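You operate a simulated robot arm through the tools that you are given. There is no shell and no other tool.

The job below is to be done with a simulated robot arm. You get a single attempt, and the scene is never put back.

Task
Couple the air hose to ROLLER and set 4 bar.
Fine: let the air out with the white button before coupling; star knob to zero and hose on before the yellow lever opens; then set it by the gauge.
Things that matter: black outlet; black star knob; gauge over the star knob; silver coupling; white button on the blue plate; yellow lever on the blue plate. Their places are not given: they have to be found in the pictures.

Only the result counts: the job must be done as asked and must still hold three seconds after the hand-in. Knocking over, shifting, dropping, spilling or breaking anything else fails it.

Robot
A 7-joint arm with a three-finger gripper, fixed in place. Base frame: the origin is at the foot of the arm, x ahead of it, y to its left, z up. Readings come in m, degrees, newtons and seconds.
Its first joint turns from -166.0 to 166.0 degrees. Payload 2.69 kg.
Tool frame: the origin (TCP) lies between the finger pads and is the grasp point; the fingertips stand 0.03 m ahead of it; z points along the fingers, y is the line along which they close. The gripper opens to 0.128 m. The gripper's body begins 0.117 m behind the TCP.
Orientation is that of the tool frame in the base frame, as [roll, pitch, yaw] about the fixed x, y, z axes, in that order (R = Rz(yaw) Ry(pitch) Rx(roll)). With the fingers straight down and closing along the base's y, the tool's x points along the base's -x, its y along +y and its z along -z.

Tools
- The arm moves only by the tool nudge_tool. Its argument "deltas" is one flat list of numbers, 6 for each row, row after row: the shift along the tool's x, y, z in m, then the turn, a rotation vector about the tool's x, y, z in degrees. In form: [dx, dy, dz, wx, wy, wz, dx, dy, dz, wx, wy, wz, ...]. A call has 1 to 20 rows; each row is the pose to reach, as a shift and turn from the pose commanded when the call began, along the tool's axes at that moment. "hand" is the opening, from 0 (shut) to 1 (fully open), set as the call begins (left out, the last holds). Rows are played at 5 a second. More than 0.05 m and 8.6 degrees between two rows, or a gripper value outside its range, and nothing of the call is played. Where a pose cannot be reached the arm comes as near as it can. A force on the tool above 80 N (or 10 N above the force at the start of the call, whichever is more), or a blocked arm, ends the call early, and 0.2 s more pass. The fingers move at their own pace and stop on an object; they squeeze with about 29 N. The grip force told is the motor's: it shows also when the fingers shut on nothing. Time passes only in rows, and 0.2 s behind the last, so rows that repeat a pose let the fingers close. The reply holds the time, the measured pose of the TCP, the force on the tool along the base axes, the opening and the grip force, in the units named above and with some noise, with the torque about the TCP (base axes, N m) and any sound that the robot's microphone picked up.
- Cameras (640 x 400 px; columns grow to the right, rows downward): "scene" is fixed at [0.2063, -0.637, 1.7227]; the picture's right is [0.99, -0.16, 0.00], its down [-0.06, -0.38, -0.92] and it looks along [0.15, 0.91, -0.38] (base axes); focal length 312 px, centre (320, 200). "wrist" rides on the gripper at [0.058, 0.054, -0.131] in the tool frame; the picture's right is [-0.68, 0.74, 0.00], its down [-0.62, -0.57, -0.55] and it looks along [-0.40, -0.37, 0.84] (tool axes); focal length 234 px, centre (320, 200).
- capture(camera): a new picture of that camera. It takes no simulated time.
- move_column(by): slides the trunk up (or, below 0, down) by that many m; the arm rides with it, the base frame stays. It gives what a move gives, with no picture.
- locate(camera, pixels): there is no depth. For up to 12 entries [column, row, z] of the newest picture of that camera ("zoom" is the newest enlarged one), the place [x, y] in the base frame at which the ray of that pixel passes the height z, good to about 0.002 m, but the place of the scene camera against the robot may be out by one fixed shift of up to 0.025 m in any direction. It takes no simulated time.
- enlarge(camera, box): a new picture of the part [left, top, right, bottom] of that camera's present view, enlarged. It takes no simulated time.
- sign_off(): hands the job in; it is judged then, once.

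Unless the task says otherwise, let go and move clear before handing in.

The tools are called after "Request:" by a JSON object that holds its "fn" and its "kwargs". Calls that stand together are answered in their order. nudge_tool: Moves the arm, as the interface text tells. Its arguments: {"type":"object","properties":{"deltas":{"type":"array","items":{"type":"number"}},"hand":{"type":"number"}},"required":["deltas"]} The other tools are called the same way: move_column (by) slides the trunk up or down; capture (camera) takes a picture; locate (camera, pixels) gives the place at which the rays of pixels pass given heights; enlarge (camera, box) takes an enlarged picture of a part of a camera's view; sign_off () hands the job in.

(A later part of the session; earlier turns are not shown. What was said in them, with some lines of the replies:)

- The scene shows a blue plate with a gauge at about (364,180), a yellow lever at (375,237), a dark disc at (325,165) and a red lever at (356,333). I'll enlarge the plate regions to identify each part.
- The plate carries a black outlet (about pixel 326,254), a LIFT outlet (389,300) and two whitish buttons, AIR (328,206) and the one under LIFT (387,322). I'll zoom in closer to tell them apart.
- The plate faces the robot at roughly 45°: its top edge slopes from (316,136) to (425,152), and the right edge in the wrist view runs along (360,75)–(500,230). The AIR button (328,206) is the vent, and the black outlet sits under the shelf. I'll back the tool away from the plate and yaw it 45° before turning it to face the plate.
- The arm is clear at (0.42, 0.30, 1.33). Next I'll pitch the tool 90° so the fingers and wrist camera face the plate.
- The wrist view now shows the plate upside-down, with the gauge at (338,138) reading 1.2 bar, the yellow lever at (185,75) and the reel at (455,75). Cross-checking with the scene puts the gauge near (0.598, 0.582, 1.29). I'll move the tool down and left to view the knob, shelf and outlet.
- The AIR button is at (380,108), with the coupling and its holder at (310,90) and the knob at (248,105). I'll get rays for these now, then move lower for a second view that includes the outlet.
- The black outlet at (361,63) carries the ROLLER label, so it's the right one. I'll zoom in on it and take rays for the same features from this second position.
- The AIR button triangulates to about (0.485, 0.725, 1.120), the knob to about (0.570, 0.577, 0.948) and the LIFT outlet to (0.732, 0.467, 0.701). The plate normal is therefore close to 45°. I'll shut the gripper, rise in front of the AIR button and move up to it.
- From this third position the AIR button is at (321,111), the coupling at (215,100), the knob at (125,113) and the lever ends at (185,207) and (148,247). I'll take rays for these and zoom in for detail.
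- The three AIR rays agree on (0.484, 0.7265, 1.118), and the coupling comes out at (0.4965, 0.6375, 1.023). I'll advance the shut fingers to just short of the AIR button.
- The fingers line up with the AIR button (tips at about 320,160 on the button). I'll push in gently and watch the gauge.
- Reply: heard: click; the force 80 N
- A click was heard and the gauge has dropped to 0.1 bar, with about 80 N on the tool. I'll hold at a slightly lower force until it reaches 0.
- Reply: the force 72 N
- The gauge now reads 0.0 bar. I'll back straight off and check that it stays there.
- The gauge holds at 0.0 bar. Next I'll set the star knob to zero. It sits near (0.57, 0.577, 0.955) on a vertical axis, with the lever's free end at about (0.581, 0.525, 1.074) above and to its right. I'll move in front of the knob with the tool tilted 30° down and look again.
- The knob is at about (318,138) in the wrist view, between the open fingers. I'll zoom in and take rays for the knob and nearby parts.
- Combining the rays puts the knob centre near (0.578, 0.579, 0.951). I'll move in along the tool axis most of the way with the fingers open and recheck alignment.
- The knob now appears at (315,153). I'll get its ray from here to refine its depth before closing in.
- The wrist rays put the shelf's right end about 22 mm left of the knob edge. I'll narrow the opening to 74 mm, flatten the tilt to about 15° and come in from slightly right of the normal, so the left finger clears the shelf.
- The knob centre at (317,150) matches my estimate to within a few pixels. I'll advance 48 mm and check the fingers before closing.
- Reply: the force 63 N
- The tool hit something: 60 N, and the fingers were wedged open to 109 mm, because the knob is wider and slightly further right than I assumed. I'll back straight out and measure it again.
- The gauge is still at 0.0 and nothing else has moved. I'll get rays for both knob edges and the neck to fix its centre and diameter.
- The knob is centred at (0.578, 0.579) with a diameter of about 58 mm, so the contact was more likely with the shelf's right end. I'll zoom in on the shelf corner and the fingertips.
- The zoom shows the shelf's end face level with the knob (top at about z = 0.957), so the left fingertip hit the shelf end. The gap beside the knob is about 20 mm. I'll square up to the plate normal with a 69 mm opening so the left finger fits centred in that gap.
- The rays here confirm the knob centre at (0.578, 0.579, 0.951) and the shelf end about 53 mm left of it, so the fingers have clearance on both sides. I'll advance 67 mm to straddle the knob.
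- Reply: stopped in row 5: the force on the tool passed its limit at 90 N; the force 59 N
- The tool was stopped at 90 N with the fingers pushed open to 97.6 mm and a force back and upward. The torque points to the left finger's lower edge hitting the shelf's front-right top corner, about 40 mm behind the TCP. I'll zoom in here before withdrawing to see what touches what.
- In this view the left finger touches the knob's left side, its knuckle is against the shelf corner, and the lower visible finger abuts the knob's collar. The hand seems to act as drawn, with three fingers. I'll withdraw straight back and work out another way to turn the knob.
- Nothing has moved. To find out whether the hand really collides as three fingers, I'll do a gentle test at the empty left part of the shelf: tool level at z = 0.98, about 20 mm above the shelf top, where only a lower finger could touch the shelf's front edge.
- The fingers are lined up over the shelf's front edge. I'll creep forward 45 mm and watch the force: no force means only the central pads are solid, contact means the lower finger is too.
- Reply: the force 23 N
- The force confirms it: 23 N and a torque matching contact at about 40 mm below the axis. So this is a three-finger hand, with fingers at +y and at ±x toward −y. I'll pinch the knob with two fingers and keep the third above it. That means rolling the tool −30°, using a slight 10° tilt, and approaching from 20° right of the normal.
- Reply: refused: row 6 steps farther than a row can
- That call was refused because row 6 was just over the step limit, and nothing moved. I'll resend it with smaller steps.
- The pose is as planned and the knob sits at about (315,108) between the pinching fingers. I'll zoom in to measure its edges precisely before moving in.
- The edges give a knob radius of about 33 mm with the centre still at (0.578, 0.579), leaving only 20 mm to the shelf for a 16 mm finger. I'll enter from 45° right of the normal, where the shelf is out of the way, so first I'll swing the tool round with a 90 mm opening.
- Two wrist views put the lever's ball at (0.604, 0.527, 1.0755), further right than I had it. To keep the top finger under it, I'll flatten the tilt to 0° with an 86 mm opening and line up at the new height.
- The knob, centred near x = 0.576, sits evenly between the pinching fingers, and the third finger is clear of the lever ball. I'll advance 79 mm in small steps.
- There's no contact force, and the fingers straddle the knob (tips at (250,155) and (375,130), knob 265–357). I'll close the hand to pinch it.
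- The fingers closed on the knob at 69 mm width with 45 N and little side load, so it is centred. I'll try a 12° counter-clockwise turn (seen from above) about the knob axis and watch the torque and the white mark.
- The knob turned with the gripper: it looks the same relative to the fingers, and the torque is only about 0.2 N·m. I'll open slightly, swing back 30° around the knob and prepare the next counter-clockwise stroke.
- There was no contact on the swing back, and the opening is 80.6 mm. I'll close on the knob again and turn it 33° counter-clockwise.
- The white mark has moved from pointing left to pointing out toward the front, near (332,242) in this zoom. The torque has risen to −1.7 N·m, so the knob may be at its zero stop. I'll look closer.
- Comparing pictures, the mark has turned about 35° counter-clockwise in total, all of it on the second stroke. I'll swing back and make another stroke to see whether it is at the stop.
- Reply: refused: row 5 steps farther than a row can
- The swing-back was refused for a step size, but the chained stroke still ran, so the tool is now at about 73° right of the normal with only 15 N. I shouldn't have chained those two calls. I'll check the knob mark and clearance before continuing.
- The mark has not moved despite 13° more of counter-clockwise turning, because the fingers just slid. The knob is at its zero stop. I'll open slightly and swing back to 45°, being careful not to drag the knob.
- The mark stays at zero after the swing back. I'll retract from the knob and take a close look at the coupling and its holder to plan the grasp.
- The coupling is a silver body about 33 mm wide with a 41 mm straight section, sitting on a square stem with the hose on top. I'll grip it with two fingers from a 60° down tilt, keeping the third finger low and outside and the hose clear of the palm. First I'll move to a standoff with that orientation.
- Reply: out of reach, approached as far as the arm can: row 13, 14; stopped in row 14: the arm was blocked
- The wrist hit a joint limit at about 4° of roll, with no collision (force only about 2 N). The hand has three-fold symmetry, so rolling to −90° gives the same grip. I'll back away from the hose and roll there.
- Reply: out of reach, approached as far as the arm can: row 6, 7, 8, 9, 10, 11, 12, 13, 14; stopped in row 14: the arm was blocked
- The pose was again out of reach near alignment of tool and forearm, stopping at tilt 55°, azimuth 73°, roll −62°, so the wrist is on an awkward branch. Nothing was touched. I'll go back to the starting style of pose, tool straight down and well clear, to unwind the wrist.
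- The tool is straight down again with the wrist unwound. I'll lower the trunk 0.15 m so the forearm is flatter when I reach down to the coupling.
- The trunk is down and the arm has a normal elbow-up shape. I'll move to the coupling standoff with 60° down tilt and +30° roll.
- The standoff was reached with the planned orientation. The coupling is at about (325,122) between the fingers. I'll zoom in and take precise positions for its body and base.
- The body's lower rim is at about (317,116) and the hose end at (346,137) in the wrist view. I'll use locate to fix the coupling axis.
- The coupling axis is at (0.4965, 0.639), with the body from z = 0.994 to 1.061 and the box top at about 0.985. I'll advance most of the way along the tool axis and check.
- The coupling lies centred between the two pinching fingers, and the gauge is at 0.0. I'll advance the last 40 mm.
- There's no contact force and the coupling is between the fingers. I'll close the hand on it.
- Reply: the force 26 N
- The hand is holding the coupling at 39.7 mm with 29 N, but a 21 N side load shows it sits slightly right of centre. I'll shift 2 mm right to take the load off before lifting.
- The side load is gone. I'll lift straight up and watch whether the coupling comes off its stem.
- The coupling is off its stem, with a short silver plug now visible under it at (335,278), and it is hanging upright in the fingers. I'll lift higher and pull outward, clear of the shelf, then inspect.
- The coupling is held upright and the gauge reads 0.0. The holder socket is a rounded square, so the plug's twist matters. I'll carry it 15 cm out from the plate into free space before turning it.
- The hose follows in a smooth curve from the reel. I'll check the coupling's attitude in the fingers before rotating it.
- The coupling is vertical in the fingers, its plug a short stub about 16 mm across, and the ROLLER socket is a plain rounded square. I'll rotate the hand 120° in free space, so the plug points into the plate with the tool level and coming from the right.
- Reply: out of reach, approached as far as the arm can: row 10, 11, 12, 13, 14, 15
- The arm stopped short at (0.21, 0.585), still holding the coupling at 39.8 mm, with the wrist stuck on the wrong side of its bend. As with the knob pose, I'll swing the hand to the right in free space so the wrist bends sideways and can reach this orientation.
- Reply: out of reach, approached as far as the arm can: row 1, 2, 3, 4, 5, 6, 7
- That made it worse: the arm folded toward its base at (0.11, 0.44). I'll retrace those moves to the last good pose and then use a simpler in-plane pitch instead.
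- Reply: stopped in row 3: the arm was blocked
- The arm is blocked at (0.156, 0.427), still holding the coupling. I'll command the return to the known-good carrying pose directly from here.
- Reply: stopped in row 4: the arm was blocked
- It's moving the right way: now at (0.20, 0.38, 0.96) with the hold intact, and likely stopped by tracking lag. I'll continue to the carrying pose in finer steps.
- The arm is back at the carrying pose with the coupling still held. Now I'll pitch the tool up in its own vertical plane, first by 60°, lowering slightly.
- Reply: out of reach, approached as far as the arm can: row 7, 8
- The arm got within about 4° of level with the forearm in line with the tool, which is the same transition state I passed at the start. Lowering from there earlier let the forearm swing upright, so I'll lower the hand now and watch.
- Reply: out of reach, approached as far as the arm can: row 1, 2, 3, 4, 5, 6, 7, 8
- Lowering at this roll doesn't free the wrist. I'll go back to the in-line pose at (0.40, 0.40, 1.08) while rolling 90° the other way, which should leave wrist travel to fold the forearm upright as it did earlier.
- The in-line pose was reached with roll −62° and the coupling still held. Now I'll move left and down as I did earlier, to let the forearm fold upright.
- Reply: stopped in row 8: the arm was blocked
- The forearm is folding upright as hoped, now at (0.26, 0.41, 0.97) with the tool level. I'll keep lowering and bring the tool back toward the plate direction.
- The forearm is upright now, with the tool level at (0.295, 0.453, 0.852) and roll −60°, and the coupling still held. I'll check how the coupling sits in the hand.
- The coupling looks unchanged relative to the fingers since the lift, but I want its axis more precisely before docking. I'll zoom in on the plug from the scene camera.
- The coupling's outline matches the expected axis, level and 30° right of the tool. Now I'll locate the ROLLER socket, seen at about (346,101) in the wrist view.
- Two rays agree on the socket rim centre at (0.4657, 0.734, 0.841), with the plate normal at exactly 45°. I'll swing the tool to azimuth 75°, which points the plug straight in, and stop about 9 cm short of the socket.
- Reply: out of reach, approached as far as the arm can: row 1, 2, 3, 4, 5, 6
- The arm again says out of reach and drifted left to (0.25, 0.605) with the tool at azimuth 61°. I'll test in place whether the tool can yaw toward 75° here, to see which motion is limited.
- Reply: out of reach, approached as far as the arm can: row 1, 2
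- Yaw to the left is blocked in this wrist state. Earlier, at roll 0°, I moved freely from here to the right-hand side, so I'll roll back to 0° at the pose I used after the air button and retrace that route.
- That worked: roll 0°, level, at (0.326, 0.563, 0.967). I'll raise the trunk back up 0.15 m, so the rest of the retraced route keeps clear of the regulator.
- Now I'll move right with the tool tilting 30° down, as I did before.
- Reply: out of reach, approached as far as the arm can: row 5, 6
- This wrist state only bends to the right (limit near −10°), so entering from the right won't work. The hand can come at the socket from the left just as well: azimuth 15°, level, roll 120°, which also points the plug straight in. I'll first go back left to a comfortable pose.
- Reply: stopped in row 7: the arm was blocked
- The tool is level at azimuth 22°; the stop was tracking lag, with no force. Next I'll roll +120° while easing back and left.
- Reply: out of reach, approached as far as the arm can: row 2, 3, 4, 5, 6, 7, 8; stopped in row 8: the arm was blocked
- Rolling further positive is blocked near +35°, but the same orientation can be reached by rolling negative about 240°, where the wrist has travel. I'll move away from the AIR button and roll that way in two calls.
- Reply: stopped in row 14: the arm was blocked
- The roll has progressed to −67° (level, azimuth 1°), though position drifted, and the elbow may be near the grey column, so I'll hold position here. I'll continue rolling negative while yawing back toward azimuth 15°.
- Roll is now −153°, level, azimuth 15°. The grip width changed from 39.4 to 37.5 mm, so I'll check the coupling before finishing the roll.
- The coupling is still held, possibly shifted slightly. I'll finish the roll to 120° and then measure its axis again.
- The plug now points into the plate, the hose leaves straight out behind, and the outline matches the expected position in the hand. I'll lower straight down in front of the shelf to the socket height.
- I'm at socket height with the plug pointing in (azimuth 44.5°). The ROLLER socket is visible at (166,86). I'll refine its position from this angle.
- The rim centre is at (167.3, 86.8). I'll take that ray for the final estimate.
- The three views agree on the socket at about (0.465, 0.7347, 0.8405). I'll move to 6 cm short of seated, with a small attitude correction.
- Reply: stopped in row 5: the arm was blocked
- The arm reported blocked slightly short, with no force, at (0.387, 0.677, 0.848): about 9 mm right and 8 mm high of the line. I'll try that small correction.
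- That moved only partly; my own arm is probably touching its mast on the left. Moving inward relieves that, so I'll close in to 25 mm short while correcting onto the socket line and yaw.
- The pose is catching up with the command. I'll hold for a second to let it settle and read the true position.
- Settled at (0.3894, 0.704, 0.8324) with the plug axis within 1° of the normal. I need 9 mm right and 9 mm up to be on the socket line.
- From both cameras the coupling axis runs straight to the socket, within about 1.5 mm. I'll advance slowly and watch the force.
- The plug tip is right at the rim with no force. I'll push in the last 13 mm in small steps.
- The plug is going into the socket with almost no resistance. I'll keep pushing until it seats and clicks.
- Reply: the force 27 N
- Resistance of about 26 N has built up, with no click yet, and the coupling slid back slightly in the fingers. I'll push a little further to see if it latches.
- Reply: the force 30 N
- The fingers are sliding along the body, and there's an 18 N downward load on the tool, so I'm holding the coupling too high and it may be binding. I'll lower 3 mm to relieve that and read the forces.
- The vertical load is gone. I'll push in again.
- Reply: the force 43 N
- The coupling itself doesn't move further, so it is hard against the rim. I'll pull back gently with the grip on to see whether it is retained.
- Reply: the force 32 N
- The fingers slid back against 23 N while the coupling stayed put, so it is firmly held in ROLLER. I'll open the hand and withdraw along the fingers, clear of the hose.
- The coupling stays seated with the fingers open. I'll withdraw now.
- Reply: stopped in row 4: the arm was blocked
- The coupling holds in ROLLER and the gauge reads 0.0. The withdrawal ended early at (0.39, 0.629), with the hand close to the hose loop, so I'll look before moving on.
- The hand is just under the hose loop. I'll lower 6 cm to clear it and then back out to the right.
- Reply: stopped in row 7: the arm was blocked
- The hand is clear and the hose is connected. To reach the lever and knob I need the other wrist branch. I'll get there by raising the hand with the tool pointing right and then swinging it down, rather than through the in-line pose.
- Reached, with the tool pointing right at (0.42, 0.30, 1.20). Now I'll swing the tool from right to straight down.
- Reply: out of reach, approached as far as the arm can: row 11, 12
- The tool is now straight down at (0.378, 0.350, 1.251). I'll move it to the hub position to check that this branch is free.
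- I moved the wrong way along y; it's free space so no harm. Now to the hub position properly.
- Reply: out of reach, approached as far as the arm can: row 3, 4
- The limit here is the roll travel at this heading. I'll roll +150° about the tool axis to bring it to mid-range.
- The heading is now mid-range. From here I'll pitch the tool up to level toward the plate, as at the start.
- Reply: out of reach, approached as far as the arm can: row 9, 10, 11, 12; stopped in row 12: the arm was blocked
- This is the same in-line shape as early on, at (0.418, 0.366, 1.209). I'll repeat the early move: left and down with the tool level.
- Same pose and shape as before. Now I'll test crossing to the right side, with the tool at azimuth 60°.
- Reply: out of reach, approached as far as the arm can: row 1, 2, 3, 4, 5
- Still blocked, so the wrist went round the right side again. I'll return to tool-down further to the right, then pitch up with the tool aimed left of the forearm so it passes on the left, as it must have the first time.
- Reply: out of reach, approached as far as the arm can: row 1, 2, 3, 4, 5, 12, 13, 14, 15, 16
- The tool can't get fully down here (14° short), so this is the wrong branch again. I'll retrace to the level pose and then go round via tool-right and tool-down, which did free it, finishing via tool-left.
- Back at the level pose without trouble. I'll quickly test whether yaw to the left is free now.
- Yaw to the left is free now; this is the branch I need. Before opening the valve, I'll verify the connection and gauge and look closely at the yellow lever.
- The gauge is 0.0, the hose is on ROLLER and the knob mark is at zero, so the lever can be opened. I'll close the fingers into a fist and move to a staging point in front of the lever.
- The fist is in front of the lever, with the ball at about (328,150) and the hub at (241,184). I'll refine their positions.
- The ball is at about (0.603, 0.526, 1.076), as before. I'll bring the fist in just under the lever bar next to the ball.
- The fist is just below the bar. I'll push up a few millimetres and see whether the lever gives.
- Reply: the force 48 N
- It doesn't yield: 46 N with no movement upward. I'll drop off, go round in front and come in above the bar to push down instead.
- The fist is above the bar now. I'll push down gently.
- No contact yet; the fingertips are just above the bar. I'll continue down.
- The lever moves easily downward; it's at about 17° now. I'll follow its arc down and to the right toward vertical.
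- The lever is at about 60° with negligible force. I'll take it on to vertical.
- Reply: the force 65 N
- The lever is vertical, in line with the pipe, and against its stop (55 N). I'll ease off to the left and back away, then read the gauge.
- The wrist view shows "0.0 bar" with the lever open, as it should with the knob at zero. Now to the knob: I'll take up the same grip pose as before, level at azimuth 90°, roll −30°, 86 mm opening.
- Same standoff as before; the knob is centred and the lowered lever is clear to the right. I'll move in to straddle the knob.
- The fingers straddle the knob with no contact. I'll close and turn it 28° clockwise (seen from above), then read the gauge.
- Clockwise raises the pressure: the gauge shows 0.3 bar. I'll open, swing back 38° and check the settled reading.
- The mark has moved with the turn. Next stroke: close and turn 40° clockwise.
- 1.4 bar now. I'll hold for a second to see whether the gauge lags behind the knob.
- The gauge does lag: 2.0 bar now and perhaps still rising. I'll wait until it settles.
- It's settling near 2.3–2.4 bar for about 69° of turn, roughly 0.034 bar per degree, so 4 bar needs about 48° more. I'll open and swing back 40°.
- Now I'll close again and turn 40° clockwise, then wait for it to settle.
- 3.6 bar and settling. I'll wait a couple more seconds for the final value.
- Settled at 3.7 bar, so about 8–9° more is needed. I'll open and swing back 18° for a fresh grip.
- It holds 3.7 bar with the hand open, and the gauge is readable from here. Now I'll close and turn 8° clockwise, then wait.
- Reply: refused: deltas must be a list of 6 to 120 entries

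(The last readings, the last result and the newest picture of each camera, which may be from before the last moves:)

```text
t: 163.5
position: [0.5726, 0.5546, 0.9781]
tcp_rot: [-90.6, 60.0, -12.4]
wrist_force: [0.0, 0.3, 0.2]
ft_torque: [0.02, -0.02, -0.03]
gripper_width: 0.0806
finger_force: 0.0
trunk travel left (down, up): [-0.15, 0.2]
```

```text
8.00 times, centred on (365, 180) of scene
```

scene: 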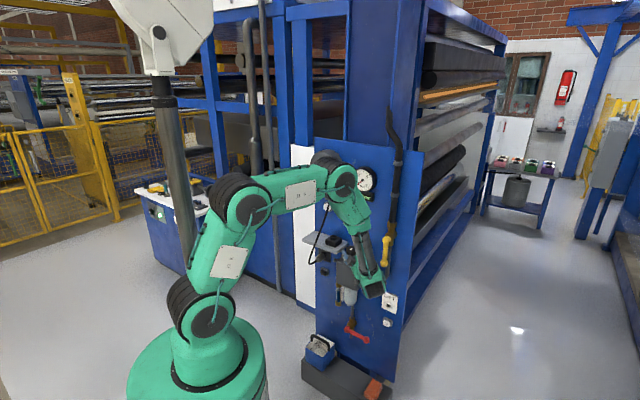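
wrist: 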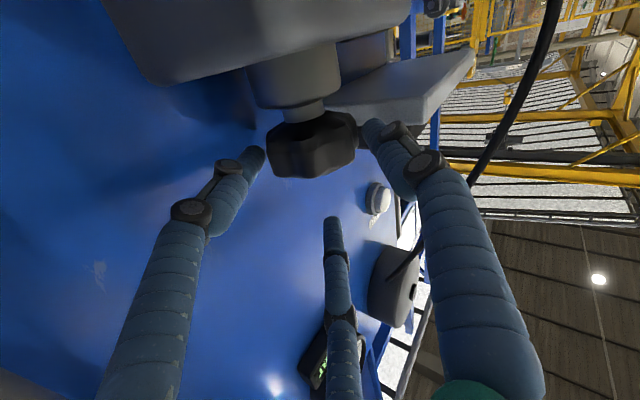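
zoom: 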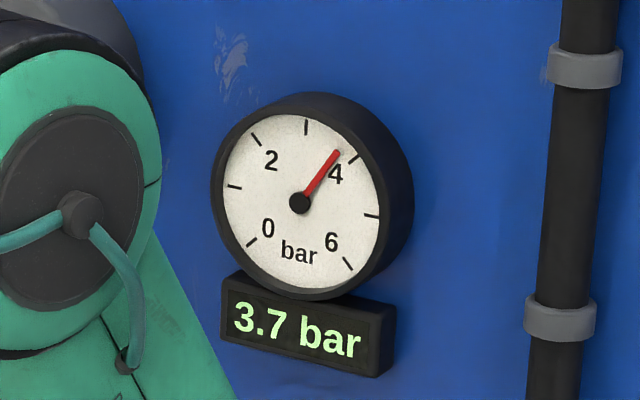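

That list was one row too long, so nothing moved. I'll resend it shorter.

Request:
{"fn": "nudge_tool", "kwargs": {"deltas": [0, 0, 0, 0, 0, 0, 0, 0, 0, 0, 0, 0, 0, 0, 0, 0, 0, 0, -0.0008, 0.0013, 0.0001, 3.46, 2, 0, -0.0015, 0.0027, 0.0002, 6.93, 4, 0, -0.0015, 0.0027, 0.0002, 6.93, 4, 0, -0.0015, 0.0027, 0.0002, 6.93, 4, 0, -0.0015, 0.0027, 0.0002, 6.93, 4, 0, -0.0015, 0.0027, 0.0002, 6.93, 4, 0, -0.0015, 0.0027, 0.0002, 6.93, 4, 0, -0.0015, 0.0027, 0.0002, 6.93, 4, 0, -0.0015, 0.0027, 0.0002, 6.93, 4, 0, -0.0015, 0.0027, 0.0002, 6.93, 4, 0, -0.0015, 0.0027, 0.0002, 6.93, 4, 0, -0.0015, 0.0027, 0.0002, 6.93, 4, 0, -0.0015, 0.0027, 0.0002, 6.93, 4, 0, -0.0015, 0.0027, 0.0002, 6.93, 4, 0, -0.0015, 0.0027, 0.0002, 6.93, 4, 0], "hand": 0.4}}

Request:
{"fn": "enlarge", "kwargs": {"camera": "scene", "box": [335, 155, 395, 205]}}

```text
t: 167.3
position: [0.5695, 0.5561, 0.9778]
tcp_rot: [-90.5, 59.9, -20.5]
wrist_force: [-5.2, 1.4, -1.4]
ft_torque: [-0.02, 0.08, 0.13]
gripper_width: 0.07
finger_force: 45.3
trunk travel left (down, up): [-0.15, 0.2]
```

```text
8.00 times, centred on (365, 180) of scene
```

zoom: 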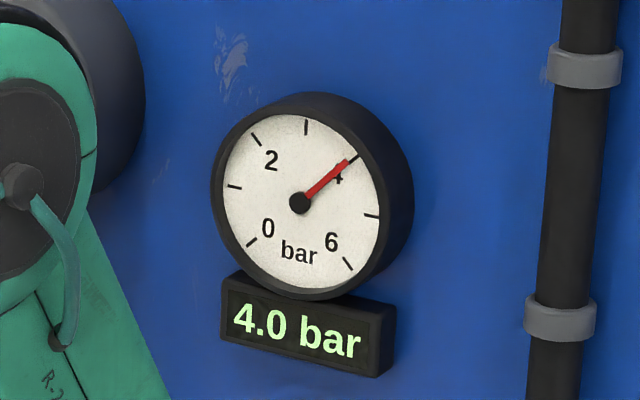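

4.0 bar, with the needle right on the mark. I'll release the knob and hold still to check it stays.

Request:
{"fn": "nudge_tool", "kwargs": {"deltas": [0, 0, 0, 0, 0, 0, 0, 0, 0, 0, 0, 0, 0, 0, 0, 0, 0, 0, 0, 0, 0, 0, 0, 0, 0, 0, 0, 0, 0, 0, 0, 0, 0, 0, 0, 0, 0, 0, 0, 0, 0, 0, 0, 0, 0, 0, 0, 0, 0, 0, 0, 0, 0, 0], "hand": 0.64}}

Request:
{"fn": "enlarge", "kwargs": {"camera": "scene", "box": [335, 155, 395, 205]}}

Request:
{"fn": "capture", "kwargs": {"camera": "wrist"}}

```text
t: 169.3
position: [0.5697, 0.5568, 0.9781]
tcp_rot: [-90.4, 60.0, -20.5]
wrist_force: [1.4, -0.7, 0.0]
ft_torque: [0.03, -0.02, 0.0]
gripper_width: 0.082
finger_force: 0.1
trunk travel left (down, up): [-0.15, 0.2]
```

```text
8.00 times, centred on (365, 180) of scene
```

zoom: 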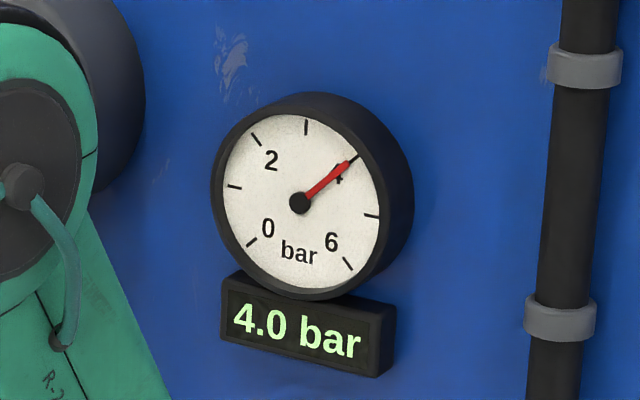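

```text
taken
```

wrist: 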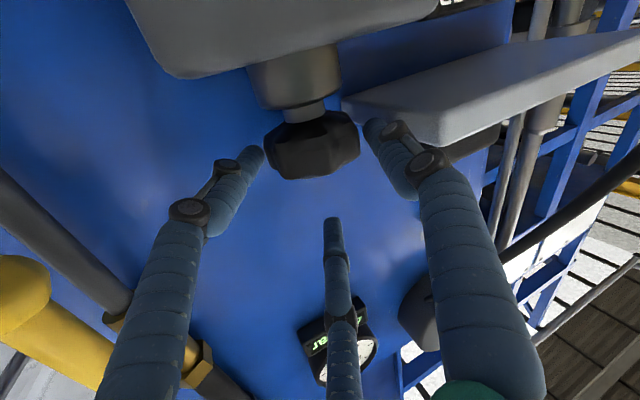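

It holds at 4.0 bar with the hand open. I'll back straight out and well clear.

Request:
{"fn": "nudge_tool", "kwargs": {"deltas": [0, 0, -0.03, 0, 0, 0, 0, 0, -0.065, 0, 0, 0, 0, 0, -0.105, 0, 0, 0, 0, 0, -0.15, 0, 0, 0, 0, 0, -0.19, 0, 0, 0]}}

Request:
{"fn": "capture", "kwargs": {"camera": "scene"}}

Request:
{"fn": "enlarge", "kwargs": {"camera": "scene", "box": [335, 155, 395, 205]}}

Request:
{"fn": "enlarge", "kwargs": {"camera": "scene", "box": [300, 215, 410, 295]}}

```text
t: 170.5
position: [0.506, 0.3777, 0.9813]
tcp_rot: [-90.6, 59.9, -20.5]
wrist_force: [-0.5, -0.5, -0.1]
ft_torque: [0.06, -0.03, -0.03]
gripper_width: 0.082
finger_force: 0.0
trunk travel left (down, up): [-0.15, 0.2]
```

```text
taken
```

scene: 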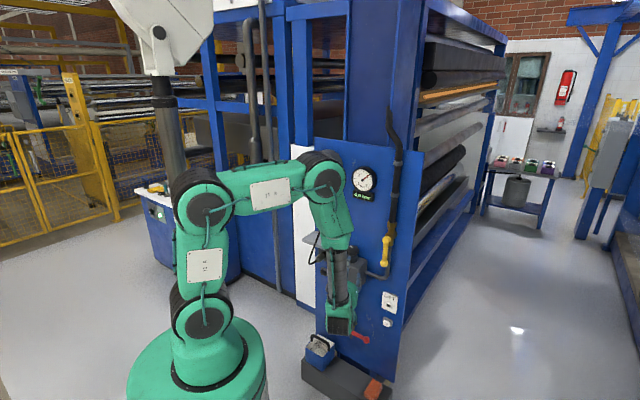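

```text
8.00 times, centred on (365, 180) of scene
```

zoom: 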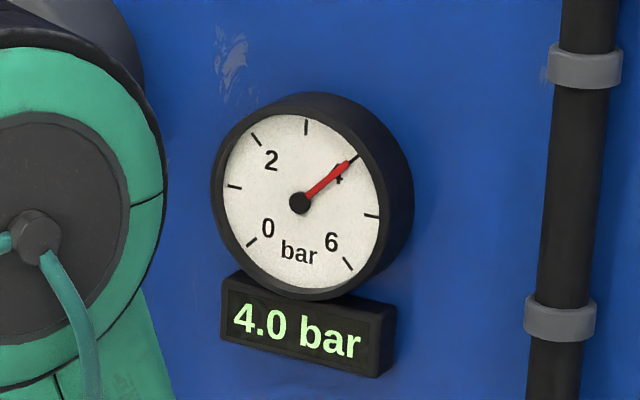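

```text
5.00 times, centred on (355, 255) of scene
```

zoom: 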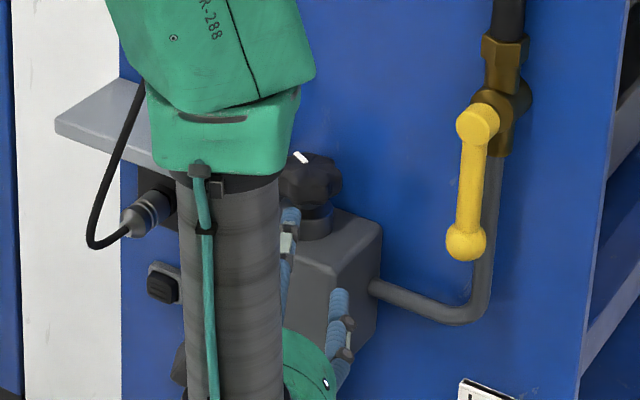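

4.0 bar holds, the lever is open and the hose is on ROLLER. I'll back off a bit further, wait a moment and do a final check.

Request:
{"fn": "nudge_tool", "kwargs": {"deltas": [0, 0, -0.04, 0, 0, 0, 0, 0, -0.08, 0, 0, 0, 0, 0, -0.08, 0, 0, 0, 0, 0, -0.08, 0, 0, 0, 0, 0, -0.08, 0, 0, 0, 0, 0, -0.08, 0, 0, 0, 0, 0, -0.08, 0, 0, 0, 0, 0, -0.08, 0, 0, 0, 0, 0, -0.08, 0, 0, 0, 0, 0, -0.08, 0, 0, 0, 0, 0, -0.08, 0, 0, 0, 0, 0, -0.08, 0, 0, 0, 0, 0, -0.08, 0, 0, 0, 0, 0, -0.08, 0, 0, 0, 0, 0, -0.08, 0, 0, 0]}}

Request:
{"fn": "enlarge", "kwargs": {"camera": "scene", "box": [335, 155, 395, 205]}}

Request:
{"fn": "enlarge", "kwargs": {"camera": "scene", "box": [300, 235, 345, 270]}}

Request:
{"fn": "capture", "kwargs": {"camera": "scene"}}

```text
t: 173.7
position: [0.4781, 0.3025, 0.9797]
tcp_rot: [-90.4, 59.9, -20.5]
wrist_force: [0.1, 0.6, -0.1]
ft_torque: [-0.04, -0.03, 0.0]
gripper_width: 0.082
finger_force: 0.0
trunk travel left (down, up): [-0.15, 0.2]
```

```text
8.00 times, centred on (365, 180) of scene
```

zoom: 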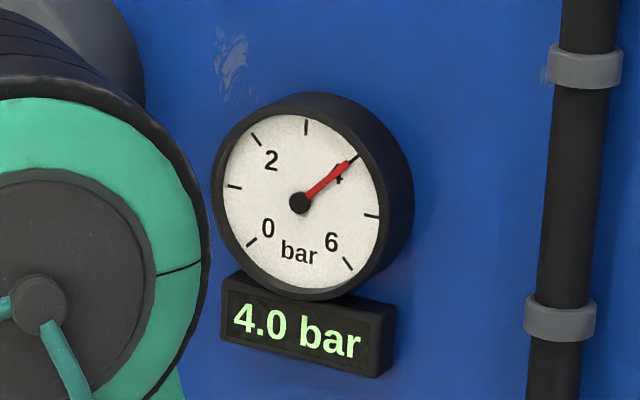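

```text
11.43 times, centred on (322, 252) of scene
```

zoom: 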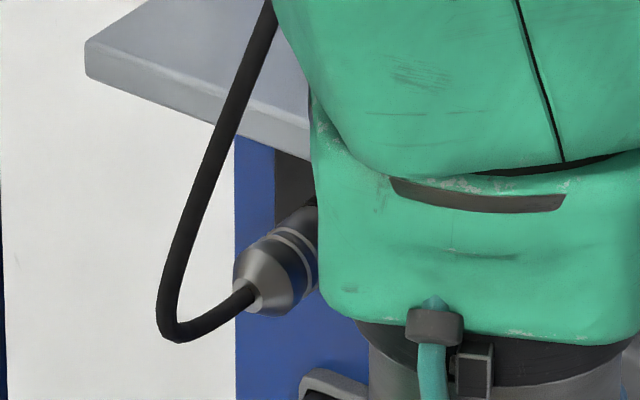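

```text
taken
```

scene: 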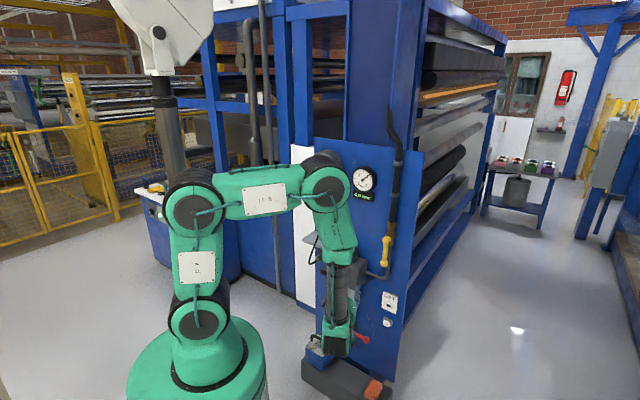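

The gauge has stayed at 4.0 bar for several seconds with the hand away. The coupling is still seated in ROLLER, the lever is open, and the hand is open and clear, so I'm handing the job in.

Request:
{"fn": "sign_off", "kwargs": {}}

```text
The job is handed in.
```

I coupled the air hose to the ROLLER outlet and set the pressure to 4.0 bar. I've handed the job in but don't have the verdict. The gauge read a steady 4.0 for about four seconds after I let go of the knob and moved clear.

- **Order:** I vented with the white AIR button until the gauge read 0.0, and turned the star knob to its zero stop. I then coupled the hose, opened the yellow lever and set the pressure on the gauge.
- **Coupling:** I heard no click when the plug seated. It went in fully up to the rim, stayed put when I pulled on it with about 23 N, and was still in place at 4 bar.
- **Lever:** It opens downward. I pushed up on it first with about 46 N and it didn't move, then pushed it down to vertical against its stop.
- **Contacts:** I bumped the shelf edge and the knob a few times while working out how the gripper closes. One of those was a deliberate touch on the shelf edge, and the hardest was cut off at 90 N. Nothing around them moved in the pictures.
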